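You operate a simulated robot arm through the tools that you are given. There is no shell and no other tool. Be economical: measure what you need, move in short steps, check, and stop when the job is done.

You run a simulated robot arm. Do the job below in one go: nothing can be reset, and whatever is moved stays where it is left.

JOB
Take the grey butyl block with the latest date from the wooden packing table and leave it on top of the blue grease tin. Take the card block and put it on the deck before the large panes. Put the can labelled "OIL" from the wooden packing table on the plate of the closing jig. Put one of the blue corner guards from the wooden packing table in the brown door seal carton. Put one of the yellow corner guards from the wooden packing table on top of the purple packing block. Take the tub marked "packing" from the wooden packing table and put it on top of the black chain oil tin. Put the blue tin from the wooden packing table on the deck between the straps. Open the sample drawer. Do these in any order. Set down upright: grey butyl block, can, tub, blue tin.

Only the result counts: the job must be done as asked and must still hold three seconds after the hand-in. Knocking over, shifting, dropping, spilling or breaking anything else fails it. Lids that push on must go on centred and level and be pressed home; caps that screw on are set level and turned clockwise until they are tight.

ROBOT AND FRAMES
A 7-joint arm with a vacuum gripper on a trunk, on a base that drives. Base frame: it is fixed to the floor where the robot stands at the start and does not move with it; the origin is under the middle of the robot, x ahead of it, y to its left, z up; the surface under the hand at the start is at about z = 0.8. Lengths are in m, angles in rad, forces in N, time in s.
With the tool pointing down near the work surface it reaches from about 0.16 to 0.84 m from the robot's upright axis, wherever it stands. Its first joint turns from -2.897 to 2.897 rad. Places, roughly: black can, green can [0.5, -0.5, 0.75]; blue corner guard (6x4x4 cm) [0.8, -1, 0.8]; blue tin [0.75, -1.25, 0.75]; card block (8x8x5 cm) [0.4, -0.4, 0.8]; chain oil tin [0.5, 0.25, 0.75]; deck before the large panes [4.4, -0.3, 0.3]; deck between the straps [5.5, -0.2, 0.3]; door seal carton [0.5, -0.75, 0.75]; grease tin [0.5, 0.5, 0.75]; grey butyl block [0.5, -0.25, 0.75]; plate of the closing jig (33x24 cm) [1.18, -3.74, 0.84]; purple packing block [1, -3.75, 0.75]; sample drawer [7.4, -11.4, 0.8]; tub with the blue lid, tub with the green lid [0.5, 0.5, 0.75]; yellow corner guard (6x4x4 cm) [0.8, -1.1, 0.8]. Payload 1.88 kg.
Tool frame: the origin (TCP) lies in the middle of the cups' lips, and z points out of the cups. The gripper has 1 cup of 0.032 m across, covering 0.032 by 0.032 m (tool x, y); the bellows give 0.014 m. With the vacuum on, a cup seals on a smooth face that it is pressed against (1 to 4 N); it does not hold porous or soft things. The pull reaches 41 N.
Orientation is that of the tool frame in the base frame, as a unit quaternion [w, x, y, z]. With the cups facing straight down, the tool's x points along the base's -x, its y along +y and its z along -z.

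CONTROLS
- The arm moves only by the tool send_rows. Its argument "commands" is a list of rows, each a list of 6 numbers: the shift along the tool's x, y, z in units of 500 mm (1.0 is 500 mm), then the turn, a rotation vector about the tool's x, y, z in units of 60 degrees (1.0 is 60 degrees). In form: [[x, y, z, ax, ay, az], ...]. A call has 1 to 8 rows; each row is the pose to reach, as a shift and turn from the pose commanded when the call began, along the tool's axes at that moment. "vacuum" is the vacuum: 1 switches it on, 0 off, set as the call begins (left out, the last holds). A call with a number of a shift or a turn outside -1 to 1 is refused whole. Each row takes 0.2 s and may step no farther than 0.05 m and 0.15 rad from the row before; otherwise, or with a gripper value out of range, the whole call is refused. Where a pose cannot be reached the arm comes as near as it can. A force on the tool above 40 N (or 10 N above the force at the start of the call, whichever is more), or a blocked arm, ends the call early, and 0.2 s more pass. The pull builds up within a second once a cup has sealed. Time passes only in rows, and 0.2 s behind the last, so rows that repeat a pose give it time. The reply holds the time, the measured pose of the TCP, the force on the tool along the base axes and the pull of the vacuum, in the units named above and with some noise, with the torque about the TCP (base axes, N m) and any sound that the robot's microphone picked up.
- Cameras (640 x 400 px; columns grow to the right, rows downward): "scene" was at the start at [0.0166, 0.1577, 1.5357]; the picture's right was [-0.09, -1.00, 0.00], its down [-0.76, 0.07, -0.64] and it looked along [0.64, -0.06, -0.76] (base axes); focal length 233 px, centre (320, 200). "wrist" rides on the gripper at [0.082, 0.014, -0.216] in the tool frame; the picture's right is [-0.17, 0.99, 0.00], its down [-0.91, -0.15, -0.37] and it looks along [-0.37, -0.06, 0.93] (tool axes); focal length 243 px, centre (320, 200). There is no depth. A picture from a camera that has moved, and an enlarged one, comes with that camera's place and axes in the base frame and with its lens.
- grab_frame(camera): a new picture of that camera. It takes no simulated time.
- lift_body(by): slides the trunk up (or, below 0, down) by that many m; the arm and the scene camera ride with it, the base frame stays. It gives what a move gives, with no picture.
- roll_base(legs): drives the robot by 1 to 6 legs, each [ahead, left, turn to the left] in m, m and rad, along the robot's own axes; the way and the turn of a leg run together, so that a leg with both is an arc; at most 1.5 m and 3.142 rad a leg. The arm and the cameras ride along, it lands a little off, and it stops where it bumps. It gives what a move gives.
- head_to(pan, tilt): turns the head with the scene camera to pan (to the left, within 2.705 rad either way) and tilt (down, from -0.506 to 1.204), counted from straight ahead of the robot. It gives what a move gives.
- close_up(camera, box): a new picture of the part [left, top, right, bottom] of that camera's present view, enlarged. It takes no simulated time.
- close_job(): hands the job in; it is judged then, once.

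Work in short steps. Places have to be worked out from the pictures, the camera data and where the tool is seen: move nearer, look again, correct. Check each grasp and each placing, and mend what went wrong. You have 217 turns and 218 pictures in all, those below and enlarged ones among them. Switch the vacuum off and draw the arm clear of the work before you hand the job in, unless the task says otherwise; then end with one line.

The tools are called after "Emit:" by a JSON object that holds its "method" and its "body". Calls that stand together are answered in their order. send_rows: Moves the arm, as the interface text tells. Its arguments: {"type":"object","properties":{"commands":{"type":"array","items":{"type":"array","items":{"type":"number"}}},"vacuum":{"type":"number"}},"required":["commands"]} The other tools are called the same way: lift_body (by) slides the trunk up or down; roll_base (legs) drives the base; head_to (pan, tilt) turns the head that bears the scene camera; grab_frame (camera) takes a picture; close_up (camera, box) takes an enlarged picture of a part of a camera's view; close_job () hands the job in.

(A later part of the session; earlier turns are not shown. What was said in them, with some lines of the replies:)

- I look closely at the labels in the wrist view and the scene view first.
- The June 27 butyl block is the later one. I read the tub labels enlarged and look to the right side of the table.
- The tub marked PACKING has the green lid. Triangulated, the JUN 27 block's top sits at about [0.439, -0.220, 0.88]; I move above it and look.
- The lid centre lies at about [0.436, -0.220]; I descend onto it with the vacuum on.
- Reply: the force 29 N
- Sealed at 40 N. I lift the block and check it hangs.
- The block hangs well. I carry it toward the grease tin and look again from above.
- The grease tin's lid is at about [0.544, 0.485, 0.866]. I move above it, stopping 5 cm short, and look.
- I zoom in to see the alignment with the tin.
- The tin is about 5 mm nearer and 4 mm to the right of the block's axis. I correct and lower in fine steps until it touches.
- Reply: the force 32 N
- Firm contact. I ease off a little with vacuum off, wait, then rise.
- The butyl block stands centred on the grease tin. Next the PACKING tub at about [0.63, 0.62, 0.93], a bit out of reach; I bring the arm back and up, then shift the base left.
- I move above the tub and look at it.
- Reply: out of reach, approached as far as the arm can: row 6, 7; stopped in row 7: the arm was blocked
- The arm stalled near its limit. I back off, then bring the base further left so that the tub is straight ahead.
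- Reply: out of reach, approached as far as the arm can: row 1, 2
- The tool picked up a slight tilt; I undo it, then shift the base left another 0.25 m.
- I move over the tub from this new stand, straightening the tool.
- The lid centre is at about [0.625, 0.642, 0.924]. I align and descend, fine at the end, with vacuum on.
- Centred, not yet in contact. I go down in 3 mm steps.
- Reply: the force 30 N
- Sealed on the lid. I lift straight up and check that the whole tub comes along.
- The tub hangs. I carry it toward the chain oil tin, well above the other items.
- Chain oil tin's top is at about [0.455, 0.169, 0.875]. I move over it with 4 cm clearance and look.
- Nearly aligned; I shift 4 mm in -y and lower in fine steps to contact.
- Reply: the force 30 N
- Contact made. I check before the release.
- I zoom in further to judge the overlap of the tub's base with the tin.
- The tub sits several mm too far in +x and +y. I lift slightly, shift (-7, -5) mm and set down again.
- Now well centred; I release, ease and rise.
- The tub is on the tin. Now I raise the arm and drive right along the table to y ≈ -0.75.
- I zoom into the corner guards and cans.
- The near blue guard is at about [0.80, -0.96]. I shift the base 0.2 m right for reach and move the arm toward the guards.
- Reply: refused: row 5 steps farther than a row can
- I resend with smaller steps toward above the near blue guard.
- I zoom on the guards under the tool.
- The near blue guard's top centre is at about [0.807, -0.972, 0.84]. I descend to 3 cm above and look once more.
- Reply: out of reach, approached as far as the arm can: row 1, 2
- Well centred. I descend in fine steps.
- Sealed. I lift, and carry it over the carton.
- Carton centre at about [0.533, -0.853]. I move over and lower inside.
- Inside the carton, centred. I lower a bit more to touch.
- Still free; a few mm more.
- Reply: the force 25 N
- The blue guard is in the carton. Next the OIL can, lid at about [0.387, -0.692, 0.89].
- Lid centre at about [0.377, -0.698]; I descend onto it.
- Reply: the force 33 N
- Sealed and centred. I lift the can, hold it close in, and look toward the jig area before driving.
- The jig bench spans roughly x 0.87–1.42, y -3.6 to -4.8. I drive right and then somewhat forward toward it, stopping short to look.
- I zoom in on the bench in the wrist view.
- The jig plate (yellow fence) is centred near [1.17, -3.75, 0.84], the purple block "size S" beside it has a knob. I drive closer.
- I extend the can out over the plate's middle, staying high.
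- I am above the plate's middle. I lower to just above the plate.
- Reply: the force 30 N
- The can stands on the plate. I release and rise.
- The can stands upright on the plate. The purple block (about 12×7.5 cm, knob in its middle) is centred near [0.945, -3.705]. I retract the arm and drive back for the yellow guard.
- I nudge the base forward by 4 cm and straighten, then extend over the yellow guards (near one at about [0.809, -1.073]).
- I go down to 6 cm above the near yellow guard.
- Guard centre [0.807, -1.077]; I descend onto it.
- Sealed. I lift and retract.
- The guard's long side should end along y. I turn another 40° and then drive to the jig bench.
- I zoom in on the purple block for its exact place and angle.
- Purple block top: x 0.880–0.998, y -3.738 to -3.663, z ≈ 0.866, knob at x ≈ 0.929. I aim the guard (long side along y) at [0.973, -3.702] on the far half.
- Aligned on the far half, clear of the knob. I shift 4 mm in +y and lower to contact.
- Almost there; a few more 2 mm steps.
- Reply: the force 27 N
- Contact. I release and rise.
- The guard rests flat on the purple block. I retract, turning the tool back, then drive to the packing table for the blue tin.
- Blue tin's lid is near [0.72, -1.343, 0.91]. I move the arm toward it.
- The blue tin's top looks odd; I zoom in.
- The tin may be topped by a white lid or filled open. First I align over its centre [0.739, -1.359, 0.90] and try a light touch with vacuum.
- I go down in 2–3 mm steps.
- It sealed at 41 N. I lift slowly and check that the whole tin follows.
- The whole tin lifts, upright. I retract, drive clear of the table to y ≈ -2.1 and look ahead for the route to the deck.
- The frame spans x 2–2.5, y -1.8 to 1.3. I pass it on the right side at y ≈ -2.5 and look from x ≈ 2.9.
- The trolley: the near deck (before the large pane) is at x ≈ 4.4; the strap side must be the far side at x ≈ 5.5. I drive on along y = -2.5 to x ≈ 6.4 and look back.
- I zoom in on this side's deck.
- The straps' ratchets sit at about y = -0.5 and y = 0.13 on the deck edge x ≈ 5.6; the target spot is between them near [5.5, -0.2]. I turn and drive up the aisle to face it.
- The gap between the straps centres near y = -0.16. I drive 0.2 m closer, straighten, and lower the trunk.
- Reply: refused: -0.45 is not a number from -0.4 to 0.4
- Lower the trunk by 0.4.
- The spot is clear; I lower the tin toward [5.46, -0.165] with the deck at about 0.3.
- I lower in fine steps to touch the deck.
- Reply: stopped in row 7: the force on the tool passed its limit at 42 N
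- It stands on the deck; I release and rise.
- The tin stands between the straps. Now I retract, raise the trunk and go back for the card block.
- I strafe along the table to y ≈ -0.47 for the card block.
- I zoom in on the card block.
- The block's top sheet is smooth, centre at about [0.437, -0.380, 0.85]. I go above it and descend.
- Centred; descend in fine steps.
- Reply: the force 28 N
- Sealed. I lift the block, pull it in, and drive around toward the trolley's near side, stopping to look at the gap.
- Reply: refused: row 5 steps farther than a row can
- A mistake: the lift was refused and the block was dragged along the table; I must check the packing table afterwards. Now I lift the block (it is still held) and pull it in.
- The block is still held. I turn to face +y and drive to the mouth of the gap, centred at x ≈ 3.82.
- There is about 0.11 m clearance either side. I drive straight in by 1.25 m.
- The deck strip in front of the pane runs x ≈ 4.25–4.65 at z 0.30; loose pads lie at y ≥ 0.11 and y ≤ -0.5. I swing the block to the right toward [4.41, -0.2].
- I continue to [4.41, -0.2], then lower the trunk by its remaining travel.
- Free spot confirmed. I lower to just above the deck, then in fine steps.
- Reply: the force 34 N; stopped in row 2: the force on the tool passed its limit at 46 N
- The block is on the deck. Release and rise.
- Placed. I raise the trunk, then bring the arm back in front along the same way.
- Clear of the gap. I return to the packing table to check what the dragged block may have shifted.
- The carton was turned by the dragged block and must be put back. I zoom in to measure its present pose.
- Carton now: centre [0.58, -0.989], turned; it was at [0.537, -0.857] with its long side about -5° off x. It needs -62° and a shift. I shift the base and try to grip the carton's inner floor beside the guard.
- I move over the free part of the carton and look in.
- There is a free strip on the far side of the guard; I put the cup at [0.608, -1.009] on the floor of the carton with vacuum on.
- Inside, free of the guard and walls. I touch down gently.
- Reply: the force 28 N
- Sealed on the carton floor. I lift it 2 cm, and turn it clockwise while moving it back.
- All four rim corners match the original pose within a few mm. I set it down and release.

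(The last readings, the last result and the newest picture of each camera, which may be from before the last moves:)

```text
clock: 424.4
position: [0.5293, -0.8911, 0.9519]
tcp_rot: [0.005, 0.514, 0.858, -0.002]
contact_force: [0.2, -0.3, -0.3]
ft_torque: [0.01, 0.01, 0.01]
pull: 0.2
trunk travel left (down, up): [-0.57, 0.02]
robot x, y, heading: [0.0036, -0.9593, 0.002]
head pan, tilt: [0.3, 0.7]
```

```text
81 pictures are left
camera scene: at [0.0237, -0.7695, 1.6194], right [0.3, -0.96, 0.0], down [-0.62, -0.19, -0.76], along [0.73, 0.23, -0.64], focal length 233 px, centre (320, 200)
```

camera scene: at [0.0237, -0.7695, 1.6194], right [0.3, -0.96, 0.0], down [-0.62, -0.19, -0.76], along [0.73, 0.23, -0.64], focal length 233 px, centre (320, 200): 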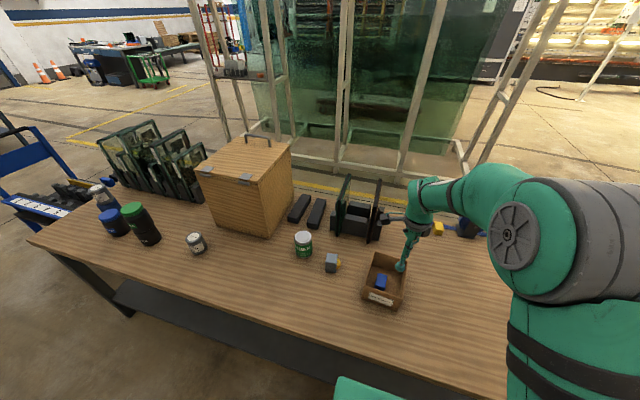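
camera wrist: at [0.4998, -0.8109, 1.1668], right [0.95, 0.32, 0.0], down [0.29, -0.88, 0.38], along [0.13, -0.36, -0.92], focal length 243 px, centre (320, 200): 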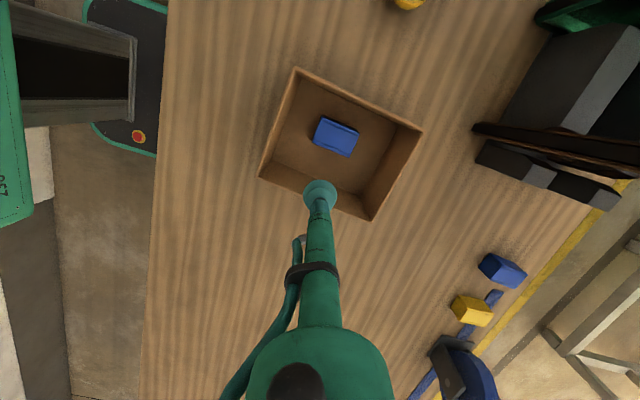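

The carton is back in its place with the guard inside and the other items are unmoved. I turn the tool back, retract, and head for the sample drawer.

Emit:
{"method": "send_rows", "body": {"commands": [[0, 0, -0.07, 0, 0, -0.13], [0.02, -0.04, -0.12, 0, 0, -0.26], [0.04, -0.08, -0.16, 0, 0, -0.39], [0.06, -0.12, -0.18, 0, 0, -0.52], [0.08, -0.16, -0.2, 0, 0, -0.65], [0.1, -0.19, -0.2, 0, 0, -0.78], [0.122, -0.23, -0.2, 0, 0, -0.91], [0.122, -0.23, -0.2, 0, 0, -1.0]]}}

Emit:
{"method": "roll_base", "body": {"legs": [[0, -1.3, 0], [1.5, -0.3, 0], [1.5, 0, 0]]}}

Emit:
{"method": "head_to", "body": {"pan": -0.9, "tilt": 0.2}}

Emit:
{"method": "grab_frame", "body": {"camera": "scene"}}

```text
clock: 426.1
position: [0.3982, -0.8915, 1.0497]
tcp_rot: [0.004, 0.016, 1.0, -0.005]
contact_force: [-0.4, -0.4, -0.2]
ft_torque: [0.02, -0.05, 0.0]
pull: 0.1
trunk travel left (down, up): [-0.57, 0.02]
robot x, y, heading: [0.0024, -0.9554, 0.002]
head pan, tilt: [0.3, 0.7]
```

```text
refused: leg 2 is longer than a leg can be; nothing moved
```

```text
clock: 427.6
position: [0.3986, -0.8908, 1.0497]
tcp_rot: [0.004, 0.016, 1.0, -0.004]
contact_force: [0.0, 0.2, 0.6]
ft_torque: [-0.02, 0.03, -0.02]
pull: 0.2
trunk travel left (down, up): [-0.57, 0.02]
robot x, y, heading: [0.0033, -0.9587, 0.004]
head pan, tilt: [-0.901, 0.201]
```

```text
80 pictures are left
camera scene: at [0.0006, -0.8676, 1.6649], right [-0.78, -0.62, 0.0], down [-0.12, 0.16, -0.98], along [0.61, -0.77, -0.2], focal length 233 px, centre (320, 200)
```

scene: 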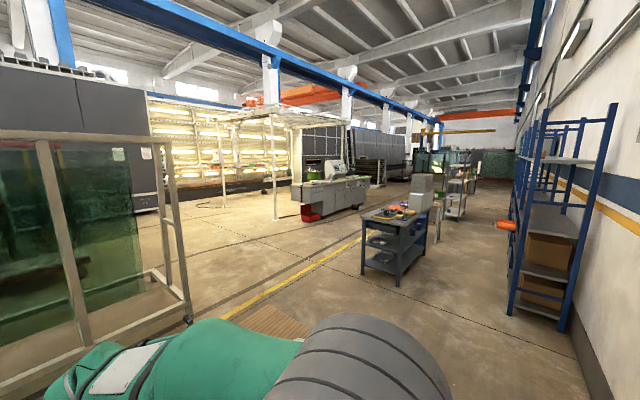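

I drive to the aisle (x ≈ 2.3) and down it to y ≈ -6.4, then look.

Emit:
{"method": "roll_base", "body": {"legs": [[0, -1.4, 0], [1.5, 0, 0], [0.8, 0, 0], [0, -1.4, 0], [0, -1.4, 0], [0, -1.3, 0]]}}

Emit:
{"method": "head_to", "body": {"pan": -0.8, "tilt": 0.3}}

Emit:
{"method": "grab_frame", "body": {"camera": "scene"}}

```text
clock: 464.7
position: [2.6464, -6.4014, 1.0501]
tcp_rot: [0.004, 0.023, 1.0, -0.004]
contact_force: [0.7, 0.2, -0.2]
ft_torque: [0.0, -0.02, -0.03]
pull: 0.1
trunk travel left (down, up): [-0.57, 0.02]
robot x, y, heading: [2.248, -6.466, -0.014]
head pan, tilt: [-0.901, 0.201]
```

```text
clock: 465.3
position: [2.6476, -6.401, 1.0488]
tcp_rot: [0.003, 0.023, 1.0, -0.005]
contact_force: [-0.4, 0.0, -0.5]
ft_torque: [0.05, -0.02, 0.04]
pull: 0.1
trunk travel left (down, up): [-0.57, 0.02]
robot x, y, heading: [2.2523, -6.4661, -0.013]
head pan, tilt: [-0.799, 0.3]
```

```text
79 pictures are left
camera scene: at [2.257, -6.3674, 1.6556], right [-0.73, -0.69, 0.0], down [-0.2, 0.21, -0.96], along [0.66, -0.69, -0.3], focal length 233 px, centre (320, 200)
```

scene: 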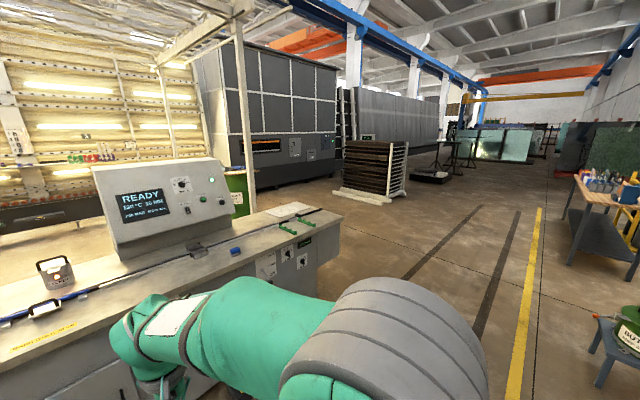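

I zoom in on the grey machine where the drawer should be.

Emit:
{"method": "close_up", "body": {"camera": "scene", "box": [220, 100, 420, 220]}}

```text
3.20 times, centred on (320, 160) of scene
camera zoom: at [2.257, -6.3674, 1.6556], right [-0.73, -0.69, 0.0], down [-0.2, 0.21, -0.96], along [0.66, -0.69, -0.3], focal length 746 px, centre (320, 328)
```

zoom: 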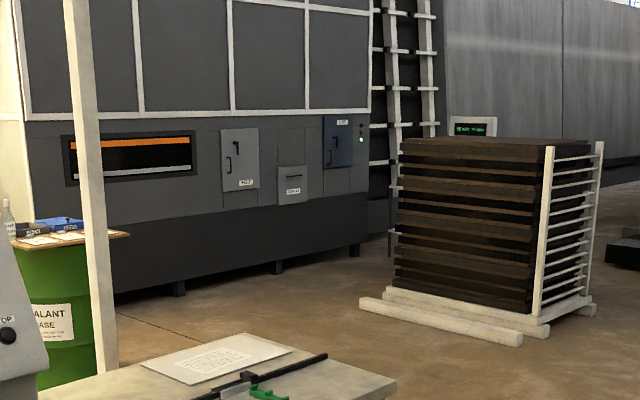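

The sample drawer is in the machine's face at about [7.35, -11.3, 0.84]; a stack stands at x 4.5–6.1, y < -10.9. I drive around: down to y ≈ -9.9, forward to x ≈ 6.4.

Emit:
{"method": "roll_base", "body": {"legs": [[0, -1.45, 0.013], [0, -1.45, 0], [0, -0.5, 0], [1.4, 0, 0], [1.4, 0, 0], [1.3, 0, 0]]}}

Emit:
{"method": "head_to", "body": {"pan": -0.7, "tilt": 0.5}}

Emit:
{"method": "grab_frame", "body": {"camera": "scene"}}

```text
clock: 501.1
position: [6.6872, -9.8436, 1.0496]
tcp_rot: [0.003, 0.02, 1.0, -0.005]
contact_force: [-0.2, -0.5, -0.5]
ft_torque: [0.02, -0.01, 0.0]
pull: 0.0
trunk travel left (down, up): [-0.57, 0.02]
robot x, y, heading: [6.2917, -9.9106, -0.009]
head pan, tilt: [-0.799, 0.3]
```

```text
clock: 501.8
position: [6.6859, -9.8443, 1.05]
tcp_rot: [0.003, 0.021, 1.0, -0.004]
contact_force: [0.2, -0.4, 0.6]
ft_torque: [0.0, -0.02, 0.01]
pull: 0.1
trunk travel left (down, up): [-0.57, 0.02]
robot x, y, heading: [6.291, -9.9123, -0.005]
head pan, tilt: [-0.7, 0.499]
```

```text
77 pictures are left
camera scene: at [6.3019, -9.8039, 1.6373], right [-0.65, -0.76, 0.0], down [-0.36, 0.31, -0.88], along [0.67, -0.57, -0.48], focal length 233 px, centre (320, 200)
```

scene: 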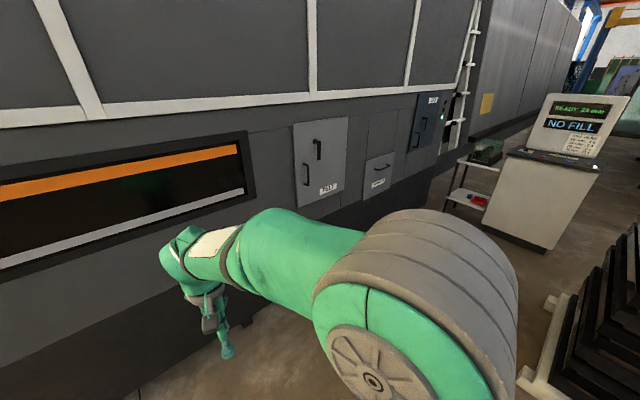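

I zoom in on the drawer.

Emit:
{"method": "close_up", "body": {"camera": "scene", "box": [280, 80, 480, 220]}}

```text
2.86 times, centred on (380, 150) of scene
camera zoom: at [6.3019, -9.8039, 1.6373], right [-0.65, -0.76, 0.0], down [-0.36, 0.31, -0.88], along [0.67, -0.57, -0.48], focal length 666 px, centre (149, 343)
```

zoom: 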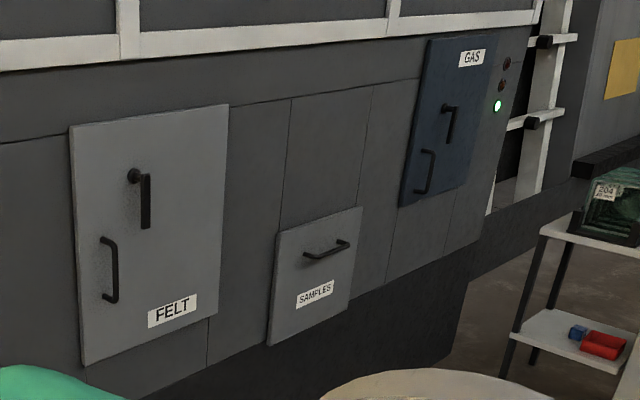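

The SAMPLES drawer has a bar handle and a smooth front. I drive in front of it to about [6.65, -11.35] and look.

Emit:
{"method": "roll_base", "body": {"legs": [[0.33, 0, 0.007], [0, -1.43, 0]]}}

Emit:
{"method": "head_to", "body": {"pan": -0.1, "tilt": 0.6}}

Emit:
{"method": "grab_frame", "body": {"camera": "scene"}}

Emit:
{"method": "grab_frame", "body": {"camera": "wrist"}}

```text
clock: 510.7
position: [7.0142, -11.2831, 1.049]
tcp_rot: [0.002, 0.02, 1.0, -0.005]
contact_force: [0.5, 0.0, -0.3]
ft_torque: [0.01, -0.02, -0.03]
pull: 0.1
trunk travel left (down, up): [-0.57, 0.02]
robot x, y, heading: [6.6173, -11.3486, -0.001]
head pan, tilt: [-0.7, 0.499]
```

```text
clock: 511.7
position: [7.0146, -11.2838, 1.0497]
tcp_rot: [0.004, 0.021, 1.0, -0.004]
contact_force: [-0.5, 0.0, -0.2]
ft_torque: [0.0, -0.02, 0.0]
pull: 0.1
trunk travel left (down, up): [-0.57, 0.02]
robot x, y, heading: [6.6168, -11.3484, -0.007]
head pan, tilt: [-0.099, 0.6]
```

```text
75 pictures are left
camera scene: at [6.6464, -11.1942, 1.6281], right [-0.11, -0.99, 0.0], down [-0.56, 0.06, -0.83], along [0.82, -0.09, -0.56], focal length 233 px, centre (320, 200)
```

scene: 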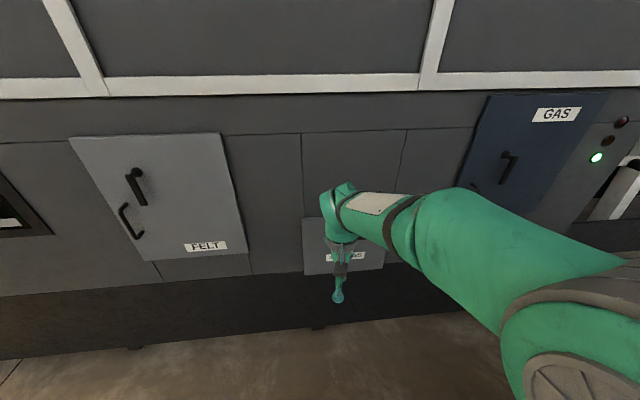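

```text
74 pictures are left
camera wrist: at [6.9293, -11.2653, 1.2645], right [0.2, 0.98, -0.01], down [0.9, -0.19, 0.38], along [0.37, -0.09, -0.92], focal length 243 px, centre (320, 200)
```

wrist: 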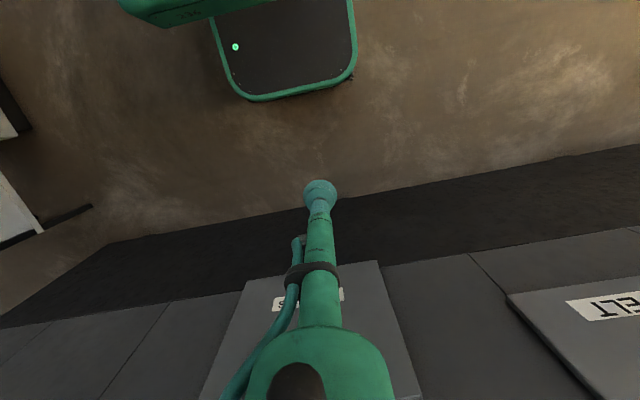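

I tip the tool forward toward horizontal while moving it slightly ahead.

Emit:
{"method": "send_rows", "body": {"commands": [[-0.04, 0, 0.02, 0, -0.14, -0.006], [-0.08, 0, 0.04, 0, -0.28, -0.012], [-0.12, 0, 0.06, 0, -0.42, -0.018], [-0.16, 0, 0.08, 0, -0.56, -0.024], [-0.2, 0, 0.1, 0, -0.7, -0.03], [-0.24, 0, 0.12, 0, -0.84, -0.036], [-0.28, 0, 0.14, 0, -0.98, -0.04]]}}

Emit:
{"method": "grab_frame", "body": {"camera": "wrist"}}

Emit:
{"method": "grab_frame", "body": {"camera": "scene"}}

```text
clock: 513.0
position: [7.1104, -11.3042, 0.9204]
tcp_rot: [0.285, 0.0, 0.958, -0.044]
contact_force: [-1.0, 0.1, -0.4]
ft_torque: [0.06, -0.07, 0.04]
pull: 0.0
trunk travel left (down, up): [-0.57, 0.02]
robot x, y, heading: [6.6184, -11.3495, -0.006]
head pan, tilt: [-0.099, 0.6]
stopped in row 6: the arm was blocked; the commanded pose is now the measured one
```

```text
73 pictures are left
camera wrist: at [6.9224, -11.2742, 1.0542], right [0.16, 0.99, 0.01], down [0.56, -0.1, 0.82], along [0.81, -0.13, -0.57], focal length 243 px, centre (320, 200)
```

wrist: 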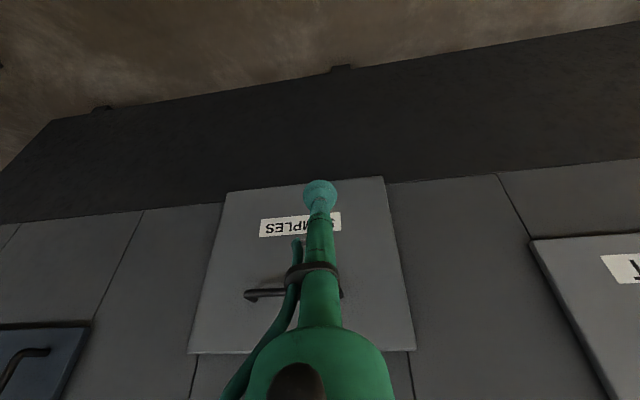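

```text
72 pictures are left
camera scene: at [6.6459, -11.1944, 1.6187], right [-0.11, -0.99, 0.0], down [-0.56, 0.06, -0.83], along [0.82, -0.09, -0.56], focal length 233 px, centre (320, 200)
```

scene: 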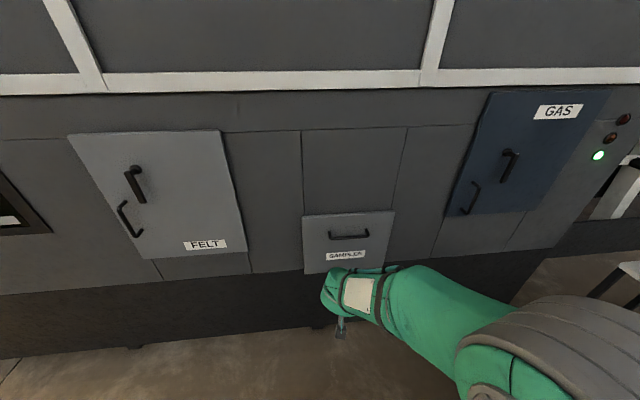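

The wrist hit a joint limit at 33°. With the trunk lower the horizontal pose should be reachable; I lower the trunk 0.4 and raise the arm while tipping further.

Emit:
{"method": "lift_body", "body": {"by": -0.4}}

Emit:
{"method": "send_rows", "body": {"commands": [[0, 0, -0.08, 0, 0, 0], [0, 0, -0.17, 0, 0, 0], [0, 0, -0.26, 0, 0, 0], [0, 0, -0.35, 0, 0, 0], [0.0, 0, -0.44, 0, 0, 0]]}}

Emit:
{"method": "grab_frame", "body": {"camera": "scene"}}

```text
clock: 516.9
position: [7.1038, -11.3057, 0.5087]
tcp_rot: [0.263, -0.002, 0.963, -0.05]
contact_force: [-0.5, -0.7, -0.1]
ft_torque: [0.0, -0.01, 0.01]
pull: 0.1
trunk travel left (down, up): [-0.17, 0.42]
robot x, y, heading: [6.6171, -11.3503, -0.01]
head pan, tilt: [-0.099, 0.6]
```

```text
clock: 517.6
position: [7.0348, -11.309, 0.5399]
tcp_rot: [0.202, -0.007, 0.976, -0.077]
contact_force: [-0.2, 0.1, -0.9]
ft_torque: [-0.01, 0.01, 0.01]
pull: 0.1
trunk travel left (down, up): [-0.17, 0.42]
robot x, y, heading: [6.616, -11.347, -0.007]
head pan, tilt: [-0.099, 0.6]
stopped in row 3: the arm was blocked; the commanded pose is now the measured one
```

```text
71 pictures are left
camera scene: at [6.6543, -11.1923, 1.225], right [-0.11, -0.99, 0.0], down [-0.57, 0.06, -0.82], along [0.82, -0.09, -0.57], focal length 233 px, centre (320, 200)
```

scene: 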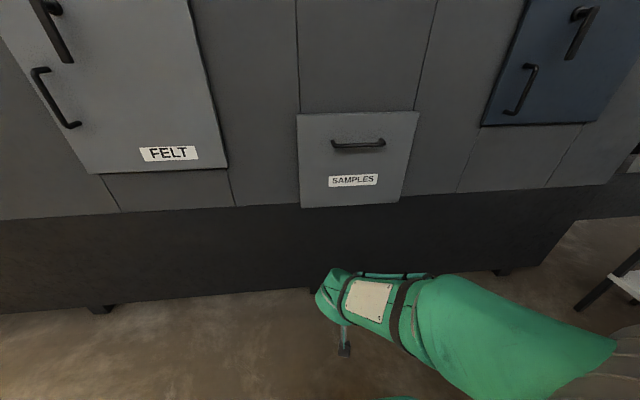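

I straighten the tool back up and raise it vertically first.

Emit:
{"method": "send_rows", "body": {"commands": [[0, 0, 0, -0.037, 0.096, 0], [-0.015, 0, -0.035, -0.074, 0.193, 0], [-0.03, 0, -0.07, -0.11, 0.29, 0], [-0.05, 0, -0.11, -0.147, 0.386, 0], [-0.07, 0, -0.16, -0.147, 0.386, 0], [-0.1, 0, -0.23, -0.147, 0.386, 0], [-0.13, 0, -0.3, -0.147, 0.386, 0]]}}

```text
clock: 519.2
position: [7.03, -11.2856, 0.71]
tcp_rot: [0.007, -0.008, 1.0, 0.0]
contact_force: [0.1, 0.0, -1.2]
ft_torque: [0.0, 0.01, 0.0]
pull: 0.0
trunk travel left (down, up): [-0.17, 0.42]
robot x, y, heading: [6.619, -11.3501, -0.003]
head pan, tilt: [-0.099, 0.6]
```

Now I tip the tool about its wrist, the tip swinging forward and up.

Emit:
{"method": "send_rows", "body": {"commands": [[-0.067, 0, -0.005, 0, -0.133, 0], [-0.132, 0, -0.019, 0, -0.267, 0], [-0.195, 0, -0.041, 0, -0.4, 0], [-0.254, 0, -0.073, 0, -0.533, 0], [-0.309, 0, -0.112, 0, -0.667, 0], [-0.357, 0, -0.159, 0, -0.8, 0], [-0.398, 0, -0.212, 0, -0.933, 0]]}}

Emit:
{"method": "grab_frame", "body": {"camera": "wrist"}}

```text
clock: 520.8
position: [7.2326, -11.2823, 0.8128]
tcp_rot: [0.471, -0.008, 0.882, 0.003]
contact_force: [0.4, 0.1, 1.0]
ft_torque: [0.03, 0.03, 0.03]
pull: 0.1
trunk travel left (down, up): [-0.17, 0.42]
robot x, y, heading: [6.6186, -11.3505, -0.009]
head pan, tilt: [-0.099, 0.6]
```

```text
70 pictures are left
camera wrist: at [7.0065, -11.2723, 0.8643], right [0.08, 0.99, 0.14], down [0.2, -0.15, 0.97], along [0.98, -0.05, -0.21], focal length 243 px, centre (320, 200)
```

wrist: 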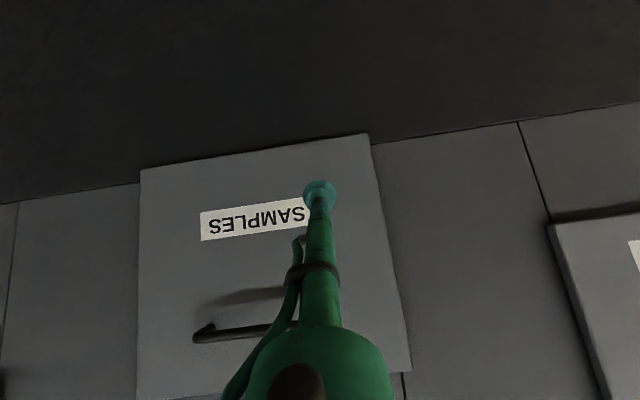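

The label and drawer triangulate: front at x ≈ 7.37, y -11.58 to -11.21, z 0.69–1.03, label at z 0.80, handle at z 0.945. I finish tipping to horizontal and aim at [7.27, -11.393, 0.865].

Emit:
{"method": "send_rows", "body": {"commands": [[-0.025, -0.045, 0.001, 0, -0.113, 0], [-0.05, -0.09, 0.002, 0, -0.226, 0], [-0.075, -0.135, 0.003, 0, -0.339, 0], [-0.1, -0.18, 0.004, 0, -0.452, 0], [-0.128, -0.222, 0.004, 0, -0.563, 0], [-0.128, -0.222, 0.004, 0, -0.563, 0]]}}

Emit:
{"method": "grab_frame", "body": {"camera": "wrist"}}

Emit:
{"method": "grab_frame", "body": {"camera": "scene"}}

```text
clock: 521.3
position: [7.2612, -11.2906, 0.7022]
tcp_rot: [0.453, -0.032, 0.891, 0.007]
contact_force: [-0.5, -0.5, -1.1]
ft_torque: [-0.01, -0.06, 0.03]
pull: 0.0
trunk travel left (down, up): [-0.17, 0.42]
robot x, y, heading: [6.6196, -11.3478, -0.012]
head pan, tilt: [-0.099, 0.6]
stopped in row 2: the arm was blocked; the commanded pose is now the measured one
```

```text
69 pictures are left
camera wrist: at [7.037, -11.2905, 0.7622], right [0.04, 0.99, 0.12], down [0.25, -0.12, 0.96], along [0.97, -0.01, -0.25], focal length 243 px, centre (320, 200)
```

wrist: 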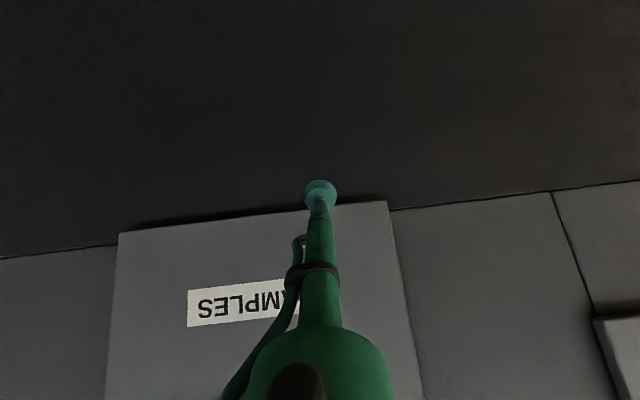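

```text
68 pictures are left
camera scene: at [6.6577, -11.1953, 1.2236], right [-0.11, -0.99, 0.0], down [-0.57, 0.06, -0.82], along [0.81, -0.09, -0.57], focal length 233 px, centre (320, 200)
```

scene: 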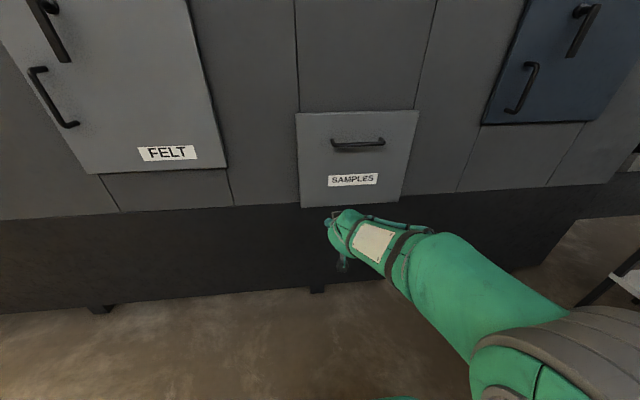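

The wrist limit again: the wrist needs to sit higher relative to the shoulder. I raise the tool at this tilt, then lower the trunk fully.

Emit:
{"method": "send_rows", "body": {"commands": [[-0.06, 0, -0.045, 0, 0.05, 0], [-0.13, 0, -0.095, 0, 0.05, 0], [-0.2, 0, -0.145, 0, 0.05, 0], [-0.27, 0, -0.195, 0, 0.05, 0], [-0.34, 0, -0.245, 0, 0.05, 0], [-0.4, 0, -0.29, 0, 0.05, 0]]}}

Emit:
{"method": "lift_body", "body": {"by": -0.16}}

Emit:
{"method": "grab_frame", "body": {"camera": "wrist"}}

Emit:
{"method": "grab_frame", "body": {"camera": "scene"}}

```text
clock: 522.7
position: [7.2528, -11.2811, 0.9568]
tcp_rot: [0.433, -0.033, 0.901, 0.005]
contact_force: [-0.3, 0.9, 0.2]
ft_torque: [0.0, 0.03, 0.04]
pull: 0.0
trunk travel left (down, up): [-0.17, 0.42]
robot x, y, heading: [6.6176, -11.3492, -0.011]
head pan, tilt: [-0.099, 0.6]
```

```text
clock: 524.6
position: [7.253, -11.2826, 0.7981]
tcp_rot: [0.434, -0.034, 0.9, 0.006]
contact_force: [0.3, 0.1, -0.3]
ft_torque: [-0.02, 0.0, 0.02]
pull: 0.0
trunk travel left (down, up): [-0.01, 0.58]
robot x, y, heading: [6.6168, -11.3499, -0.01]
head pan, tilt: [-0.099, 0.6]
```

```text
67 pictures are left
camera wrist: at [7.0307, -11.2823, 0.8683], right [0.04, 0.99, 0.11], down [0.29, -0.12, 0.95], along [0.96, 0.0, -0.29], focal length 243 px, centre (320, 200)
```

wrist: 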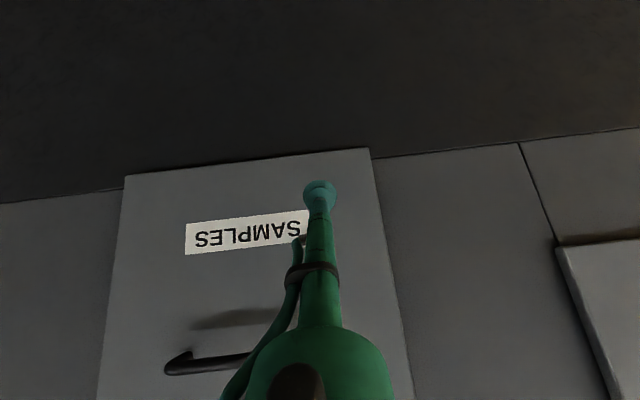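

```text
66 pictures are left
camera scene: at [6.6466, -11.1942, 1.0682], right [-0.11, -0.99, 0.0], down [-0.56, 0.06, -0.83], along [0.82, -0.09, -0.56], focal length 233 px, centre (320, 200)
```

scene: 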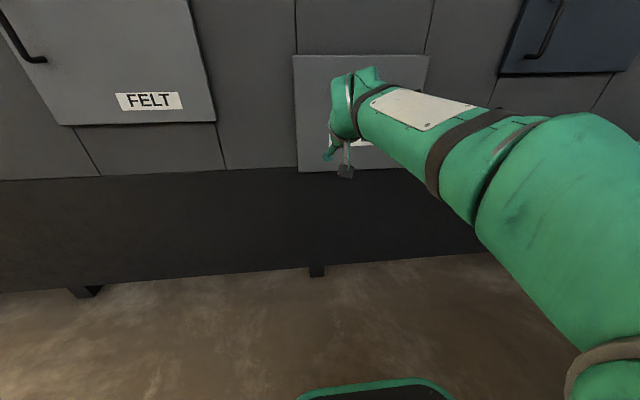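

With the shoulder lowered, I continue tipping (24° more) with small steps, keeping the wrist at its height.

Emit:
{"method": "send_rows", "body": {"commands": [[-0.036, 0, -0.023, 0, -0.1, 0], [-0.072, 0, -0.046, 0, -0.2, 0], [-0.108, 0, -0.069, 0, -0.3, 0], [-0.144, 0, -0.092, 0, -0.4, 0], [-0.144, 0, -0.092, 0, -0.4, 0]]}}

```text
clock: 525.8
position: [7.2625, -11.2804, 0.8841]
tcp_rot: [0.611, -0.032, 0.791, 0.014]
contact_force: [-0.3, -0.6, 0.1]
ft_torque: [0.01, 0.0, 0.03]
pull: 0.0
trunk travel left (down, up): [-0.01, 0.58]
robot x, y, heading: [6.6203, -11.3499, -0.004]
head pan, tilt: [-0.099, 0.6]
```

Good, 75°. I level the rest and shift to the drawer's centreline.

Emit:
{"method": "send_rows", "body": {"commands": [[0.006, -0.055, 0.001, 0.016, -0.061, 0.006], [0.012, -0.11, 0.002, 0.031, -0.122, 0.012], [0.02, -0.165, 0.003, 0.047, -0.183, 0.018], [0.028, -0.22, 0.003, 0.062, -0.243, 0.024], [0.028, -0.22, 0.003, 0.062, -0.243, 0.024]]}}

Emit:
{"method": "grab_frame", "body": {"camera": "wrist"}}

Emit:
{"method": "grab_frame", "body": {"camera": "scene"}}

```text
clock: 527.0
position: [7.2671, -11.3905, 0.8726]
tcp_rot: [0.707, 0.0, 0.707, 0.0]
contact_force: [-0.2, 0.6, -0.1]
ft_torque: [0.02, 0.03, -0.03]
pull: 0.0
trunk travel left (down, up): [-0.01, 0.58]
robot x, y, heading: [6.619, -11.3507, -0.004]
head pan, tilt: [-0.099, 0.6]
```

```text
65 pictures are left
camera wrist: at [7.0504, -11.3766, 0.7886], right [0.0, 0.99, 0.16], down [-0.38, -0.15, 0.91], along [0.93, -0.06, 0.37], focal length 243 px, centre (320, 200)
```

wrist: 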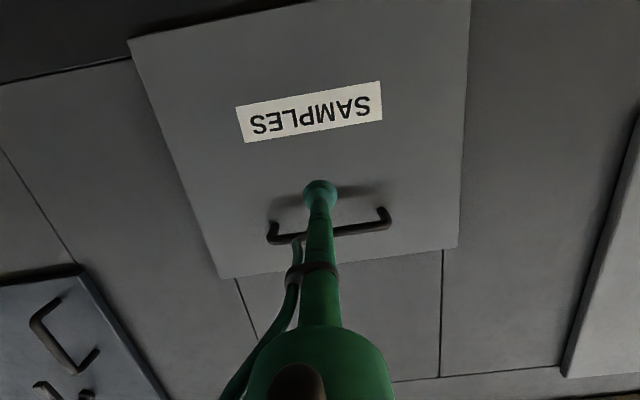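

```text
64 pictures are left
camera scene: at [6.6469, -11.1944, 1.0681], right [-0.11, -0.99, 0.0], down [-0.56, 0.06, -0.82], along [0.82, -0.09, -0.57], focal length 233 px, centre (320, 200)
```

scene: 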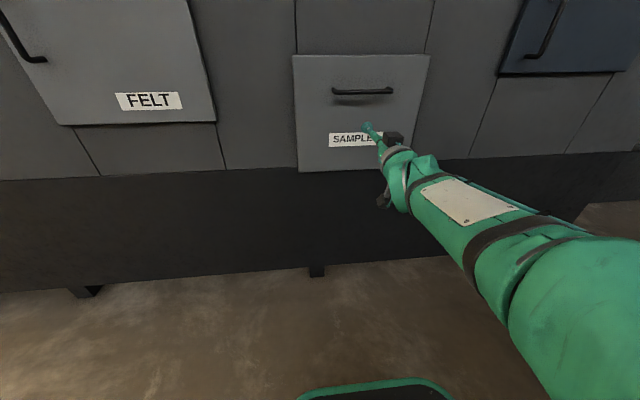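

The tool is horizontal, aimed between label and handle (z 0.87). I advance onto the front with vacuum on.

Emit:
{"method": "send_rows", "body": {"commands": [[0, 0, 0.06, 0, 0, 0], [0, 0, 0.12, 0, 0, 0], [0, 0, 0.16, 0, 0, 0], [0, 0, 0.18, 0, 0, 0], [0, 0, 0.188, 0, 0, 0], [0, 0, 0.196, 0, 0, 0]], "vacuum": 1}}

Emit:
{"method": "grab_frame", "body": {"camera": "wrist"}}

```text
clock: 528.4
position: [7.3642, -11.3907, 0.8719]
tcp_rot: [0.707, 0.0, 0.707, -0.001]
contact_force: [0.1, 0.3, 0.6]
ft_torque: [-0.02, 0.0, -0.02]
pull: 0.1
trunk travel left (down, up): [-0.01, 0.58]
robot x, y, heading: [6.6193, -11.3479, -0.011]
head pan, tilt: [-0.099, 0.6]
```

```text
63 pictures are left
camera wrist: at [7.1474, -11.3771, 0.789], right [0.0, 0.99, 0.16], down [-0.38, -0.15, 0.91], along [0.93, -0.06, 0.37], focal length 243 px, centre (320, 200)
```

wrist: 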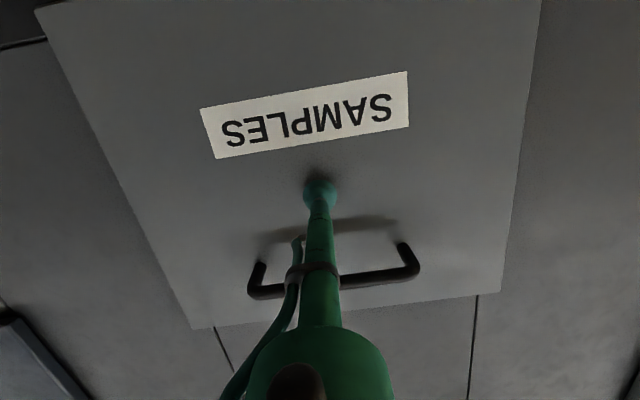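

Nearly touching; continue in 3 mm steps.

Emit:
{"method": "send_rows", "body": {"commands": [[0, 0, 0.008, 0, 0, 0], [0, 0, 0.016, 0, 0, 0], [0, 0, 0.024, 0, 0, 0], [0, 0, 0.03, 0, 0, 0], [0, 0, 0.036, 0, 0, 0], [0, 0, 0.042, 0, 0, 0], [0, 0, 0.048, 0, 0, 0]]}}

```text
clock: 530.0
position: [7.3884, -11.3915, 0.8718]
tcp_rot: [0.707, 0.0, 0.707, -0.001]
contact_force: [-28.0, 1.0, -9.4]
ft_torque: [-0.03, -0.13, 0.05]
pull: 40.5
trunk travel left (down, up): [-0.01, 0.58]
robot x, y, heading: [6.6159, -11.3517, -0.01]
head pan, tilt: [-0.099, 0.6]
```

Sealed at 40 N. I pull the drawer out slowly.

Emit:
{"method": "send_rows", "body": {"commands": [[0, 0, -0.01, 0, 0, 0], [0, 0, -0.03, 0, 0, 0], [0, 0, -0.06, 0, 0, 0], [0, 0, -0.09, 0, 0, 0], [0, 0, -0.12, 0, 0, 0]]}}

Emit:
{"method": "grab_frame", "body": {"camera": "scene"}}

```text
clock: 531.2
position: [7.3293, -11.3903, 0.8719]
tcp_rot: [0.707, 0.0, 0.707, -0.001]
contact_force: [-0.7, -0.7, -4.3]
ft_torque: [-0.03, -0.06, 0.08]
pull: 41.0
trunk travel left (down, up): [-0.01, 0.58]
robot x, y, heading: [6.6149, -11.3527, -0.011]
head pan, tilt: [-0.099, 0.6]
```

```text
62 pictures are left
camera scene: at [6.6466, -11.1944, 1.0681], right [-0.11, -0.99, 0.0], down [-0.56, 0.06, -0.83], along [0.82, -0.09, -0.56], focal length 233 px, centre (320, 200)
```

scene: 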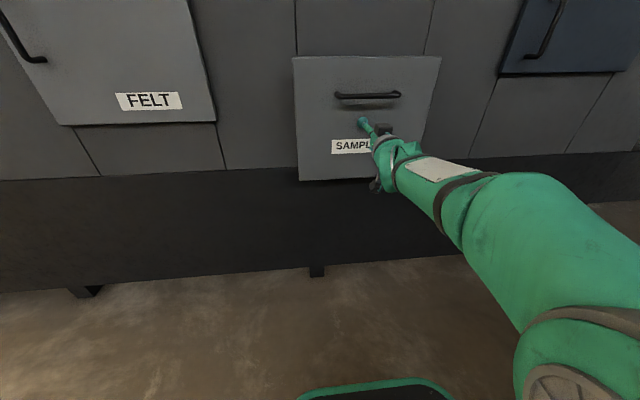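

The drawer slides out. I pull on by driving the base back 0.14 m, holding the arm.

Emit:
{"method": "roll_base", "body": {"legs": [[-0.14, 0, 0]]}}

Emit:
{"method": "grab_frame", "body": {"camera": "scene"}}

```text
clock: 532.5
position: [7.1887, -11.3902, 0.8716]
tcp_rot: [0.707, 0.001, 0.707, -0.002]
contact_force: [-0.4, -9.6, -2.5]
ft_torque: [-0.12, -0.02, 0.18]
pull: 40.8
trunk travel left (down, up): [-0.01, 0.58]
robot x, y, heading: [6.4755, -11.3507, -0.007]
head pan, tilt: [-0.099, 0.6]
```

```text
61 pictures are left
camera scene: at [6.5063, -11.1939, 1.0682], right [-0.11, -0.99, 0.0], down [-0.56, 0.06, -0.83], along [0.82, -0.09, -0.56], focal length 233 px, centre (320, 200)
```

scene: 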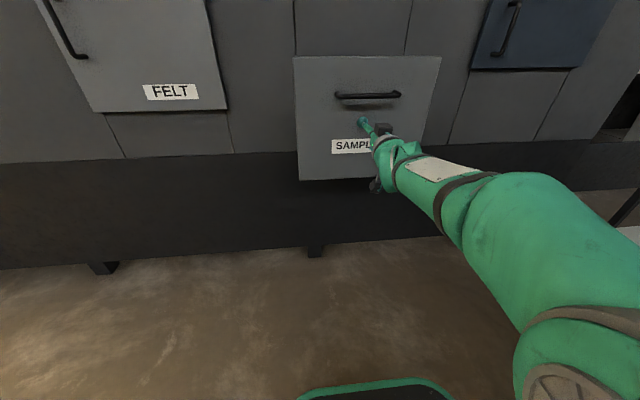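

Opened 0.2 m so far. I pull further with the arm in small steps.

Emit:
{"method": "send_rows", "body": {"commands": [[0, 0, -0.03, 0, 0, 0], [0, 0, -0.06, 0, 0, 0], [0, 0, -0.09, 0, 0, 0], [0, 0, -0.12, 0, 0, 0]]}}

```text
clock: 533.5
position: [7.1273, -11.3903, 0.8712]
tcp_rot: [0.707, 0.002, 0.707, -0.002]
contact_force: [-1.0, -9.3, -2.1]
ft_torque: [-0.23, -0.05, 0.17]
pull: 40.4
trunk travel left (down, up): [-0.01, 0.58]
robot x, y, heading: [6.4785, -11.3481, -0.009]
head pan, tilt: [-0.099, 0.6]
```

It still moves freely; a little more.

Emit:
{"method": "send_rows", "body": {"commands": [[0, 0, -0.03, 0, 0, 0], [0, 0, -0.06, 0, 0, 0], [0, 0, -0.09, 0, 0, 0], [0, 0, -0.12, 0, 0, 0]]}}

Emit:
{"method": "grab_frame", "body": {"camera": "scene"}}

```text
clock: 534.4
position: [7.1023, -11.3864, 0.8169]
tcp_rot: [0.675, 0.0, 0.738, 0.009]
contact_force: [41.0, 0.5, 0.2]
ft_torque: [0.04, 0.0, 0.04]
pull: 40.8
trunk travel left (down, up): [-0.01, 0.58]
robot x, y, heading: [6.4804, -11.3527, -0.009]
head pan, tilt: [-0.099, 0.6]
stopped in row 4: the force on the tool passed its limit at 41 N (the readings are from after the stop); the commanded pose is now the measured one
```

```text
60 pictures are left
camera scene: at [6.5138, -11.1938, 1.0661], right [-0.11, -0.99, 0.0], down [-0.57, 0.06, -0.82], along [0.82, -0.09, -0.57], focal length 233 px, centre (320, 200)
```

scene: 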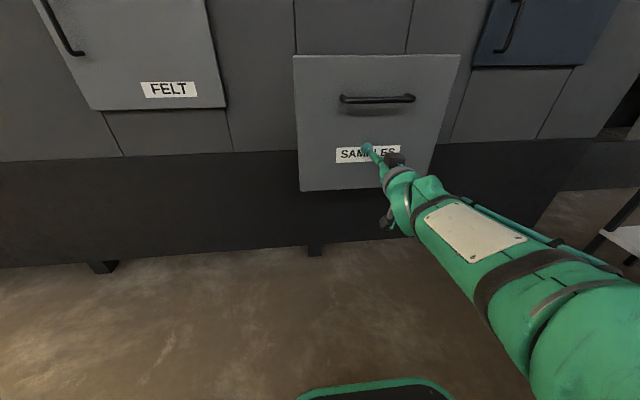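

The pull reached 41 N at about 0.28 m open – probably the end stop or my wrist limit. I release, back the base 4 cm, tip the tool down and inspect.

Emit:
{"method": "send_rows", "body": {"commands": [[0, 0, 0.002, 0, 0, 0], [0, 0, 0.002, 0, 0, 0], [0, 0, 0.002, 0, 0, 0], [0, 0, 0.002, 0, 0, 0]], "vacuum": 0}}

Emit:
{"method": "roll_base", "body": {"legs": [[-0.05, 0, 0]]}}

Emit:
{"method": "grab_frame", "body": {"camera": "scene"}}

Emit:
{"method": "grab_frame", "body": {"camera": "wrist"}}

```text
clock: 535.4
position: [7.101, -11.3858, 0.8203]
tcp_rot: [0.677, 0.003, 0.736, 0.006]
contact_force: [0.0, -0.2, -0.2]
ft_torque: [-0.01, 0.02, -0.02]
pull: 0.2
trunk travel left (down, up): [-0.01, 0.58]
robot x, y, heading: [6.4785, -11.3518, -0.007]
head pan, tilt: [-0.099, 0.6]
```

```text
clock: 536.3
position: [7.0519, -11.3881, 0.819]
tcp_rot: [0.677, 0.002, 0.736, 0.007]
contact_force: [1.6, -0.3, -0.7]
ft_torque: [-0.01, -0.02, 0.0]
pull: 0.2
trunk travel left (down, up): [-0.01, 0.58]
robot x, y, heading: [6.4283, -11.348, -0.011]
head pan, tilt: [-0.099, 0.6]
```

```text
59 pictures are left
camera scene: at [6.4628, -11.1935, 1.0682], right [-0.11, -0.99, 0.0], down [-0.57, 0.06, -0.82], along [0.82, -0.09, -0.57], focal length 233 px, centre (320, 200)
```

scene: 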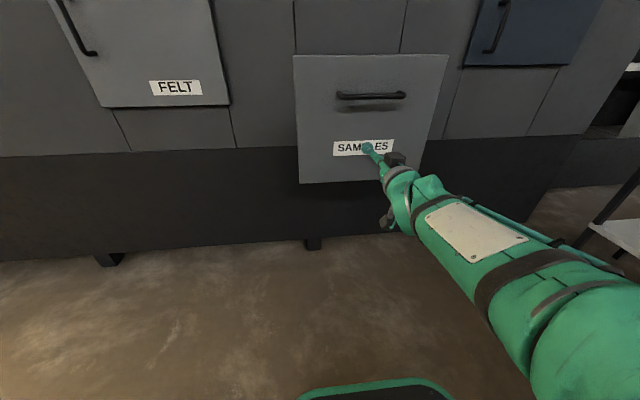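

```text
58 pictures are left
camera wrist: at [6.8279, -11.3744, 0.7571], right [0.01, 0.98, 0.18], down [-0.29, -0.17, 0.94], along [0.96, -0.06, 0.29], focal length 243 px, centre (320, 200)
```

wrist: 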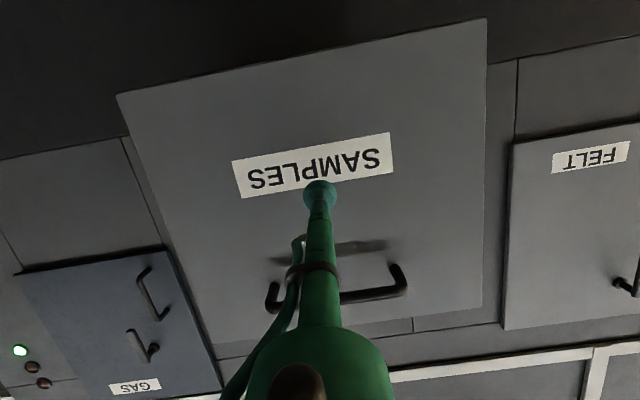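

The front is now at x ≈ 7.12 (about 0.27 m open). To be sure it is at its stop I level the tool, re-grip and pull gently once more.

Emit:
{"method": "send_rows", "body": {"commands": [[-0.04, 0, -0.003, 0.002, -0.027, -0.004], [-0.08, 0, -0.006, 0.004, -0.054, -0.008], [-0.11, 0, -0.009, 0.0067, -0.08, -0.012], [-0.11, 0, 0.06, 0.0067, -0.08, -0.012], [-0.11, 0, 0.1, 0.0067, -0.08, -0.012], [-0.11, 0, 0.115, 0.0067, -0.08, -0.012]], "vacuum": 1}}

Emit:
{"method": "grab_frame", "body": {"camera": "wrist"}}

```text
clock: 537.7
position: [7.1081, -11.3859, 0.8775]
tcp_rot: [0.71, 0.0, 0.704, 0.0]
contact_force: [1.2, 0.9, 1.1]
ft_torque: [0.04, 0.17, -0.04]
pull: 40.6
trunk travel left (down, up): [-0.01, 0.58]
robot x, y, heading: [6.4274, -11.3504, -0.001]
head pan, tilt: [-0.099, 0.6]
```

```text
57 pictures are left
camera wrist: at [6.8914, -11.3731, 0.7929], right [0.0, 0.99, 0.16], down [-0.38, -0.15, 0.91], along [0.92, -0.06, 0.38], focal length 243 px, centre (320, 200)
```

wrist: 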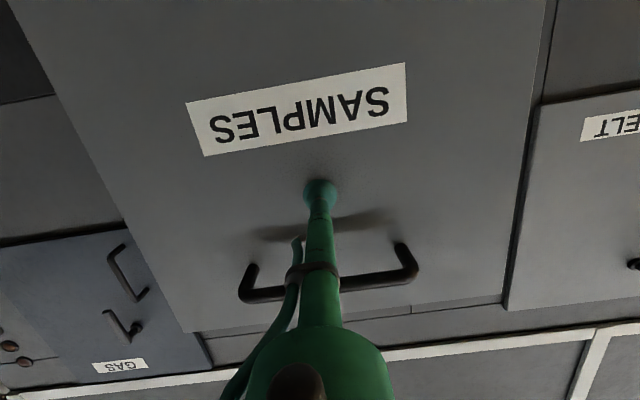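

Sealed again. I pull gently in small steps and watch the force.

Emit:
{"method": "send_rows", "body": {"commands": [[0, 0, -0.01, 0, 0, 0], [0, 0, -0.02, 0, 0, 0], [0, 0, -0.03, 0, 0, 0], [0, 0, -0.04, 0, 0, 0]]}}

```text
clock: 538.3
position: [7.1038, -11.3875, 0.8681]
tcp_rot: [0.706, 0.0, 0.708, 0.0]
contact_force: [23.8, -0.4, -0.2]
ft_torque: [-0.08, -0.07, -0.01]
pull: 40.8
trunk travel left (down, up): [-0.01, 0.58]
robot x, y, heading: [6.4272, -11.3509, -0.007]
head pan, tilt: [-0.099, 0.6]
stopped in row 3: the force on the tool passed its limit at 41 N (the readings are from after the stop); the commanded pose is now the measured one
```

A hard stop: the drawer is fully open. I release, back the base slightly, and withdraw the arm.

Emit:
{"method": "send_rows", "body": {"commands": [[0, 0, 0.004, 0, 0, 0], [0, 0, 0.004, 0, 0, 0], [0, 0, 0.004, 0, 0, 0], [0, 0, 0.004, 0, 0, 0], [0, 0, 0.004, 0, 0, 0]], "vacuum": 0}}

Emit:
{"method": "send_rows", "body": {"commands": [[0, 0, -0.02, 0, 0, 0], [0, 0, -0.05, 0, 0, 0], [0, 0, -0.08, 0, 0, 0]]}}

Emit:
{"method": "roll_base", "body": {"legs": [[-0.03, 0, 0], [0, 0.9, 0]]}}

Emit:
{"method": "head_to", "body": {"pan": -0.8, "tilt": 0.4}}

Emit:
{"method": "grab_frame", "body": {"camera": "scene"}}

```text
clock: 539.5
position: [7.1031, -11.3862, 0.8704]
tcp_rot: [0.708, -0.001, 0.707, 0.001]
contact_force: [-0.3, 0.8, -0.1]
ft_torque: [0.0, 0.0, 0.03]
pull: 0.2
trunk travel left (down, up): [-0.01, 0.58]
robot x, y, heading: [6.4292, -11.3499, -0.004]
head pan, tilt: [-0.099, 0.6]
```

```text
clock: 540.3
position: [7.0633, -11.3863, 0.8714]
tcp_rot: [0.707, 0.0, 0.707, 0.0]
contact_force: [-0.2, 0.3, 0.4]
ft_torque: [0.01, -0.02, -0.02]
pull: 0.2
trunk travel left (down, up): [-0.01, 0.58]
robot x, y, heading: [6.4282, -11.3494, -0.008]
head pan, tilt: [-0.099, 0.6]
```

```text
clock: 545.5
position: [7.0405, -10.4892, 0.8719]
tcp_rot: [0.707, 0.001, 0.708, -0.001]
contact_force: [0.0, 0.6, 0.3]
ft_torque: [-0.02, 0.01, 0.05]
pull: 0.0
trunk travel left (down, up): [-0.01, 0.58]
robot x, y, heading: [6.4085, -10.4416, -0.011]
head pan, tilt: [-0.099, 0.6]
```

```text
clock: 546.6
position: [7.0408, -10.4879, 0.8724]
tcp_rot: [0.707, 0.001, 0.707, -0.001]
contact_force: [-0.1, 0.3, 0.9]
ft_torque: [0.03, -0.02, 0.03]
pull: 0.0
trunk travel left (down, up): [-0.01, 0.58]
robot x, y, heading: [6.409, -10.4478, -0.012]
head pan, tilt: [-0.799, 0.4]
```

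```text
56 pictures are left
camera scene: at [6.4116, -10.3491, 1.0863], right [-0.72, -0.69, 0.0], down [-0.27, 0.28, -0.92], along [0.64, -0.67, -0.39], focal length 233 px, centre (320, 200)
```

scene: 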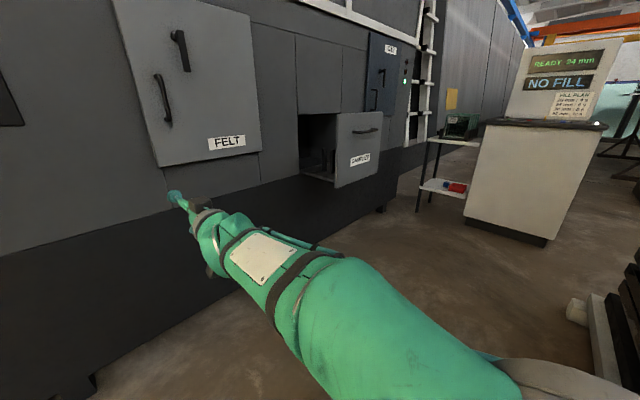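

The drawer stands open and the arm is clear with the vacuum off; every item was checked after placing, so I hand the job in.

Emit:
{"method": "close_job", "body": {}}

```text
The job is handed in.
```

I handed the job in with all eight items done. One mistake along the way: the card block was dragged across the packing table and turned the door seal carton. I put the carton back by its four rim corners, which matched its first position to within about 5 mm, with the blue guard still inside.
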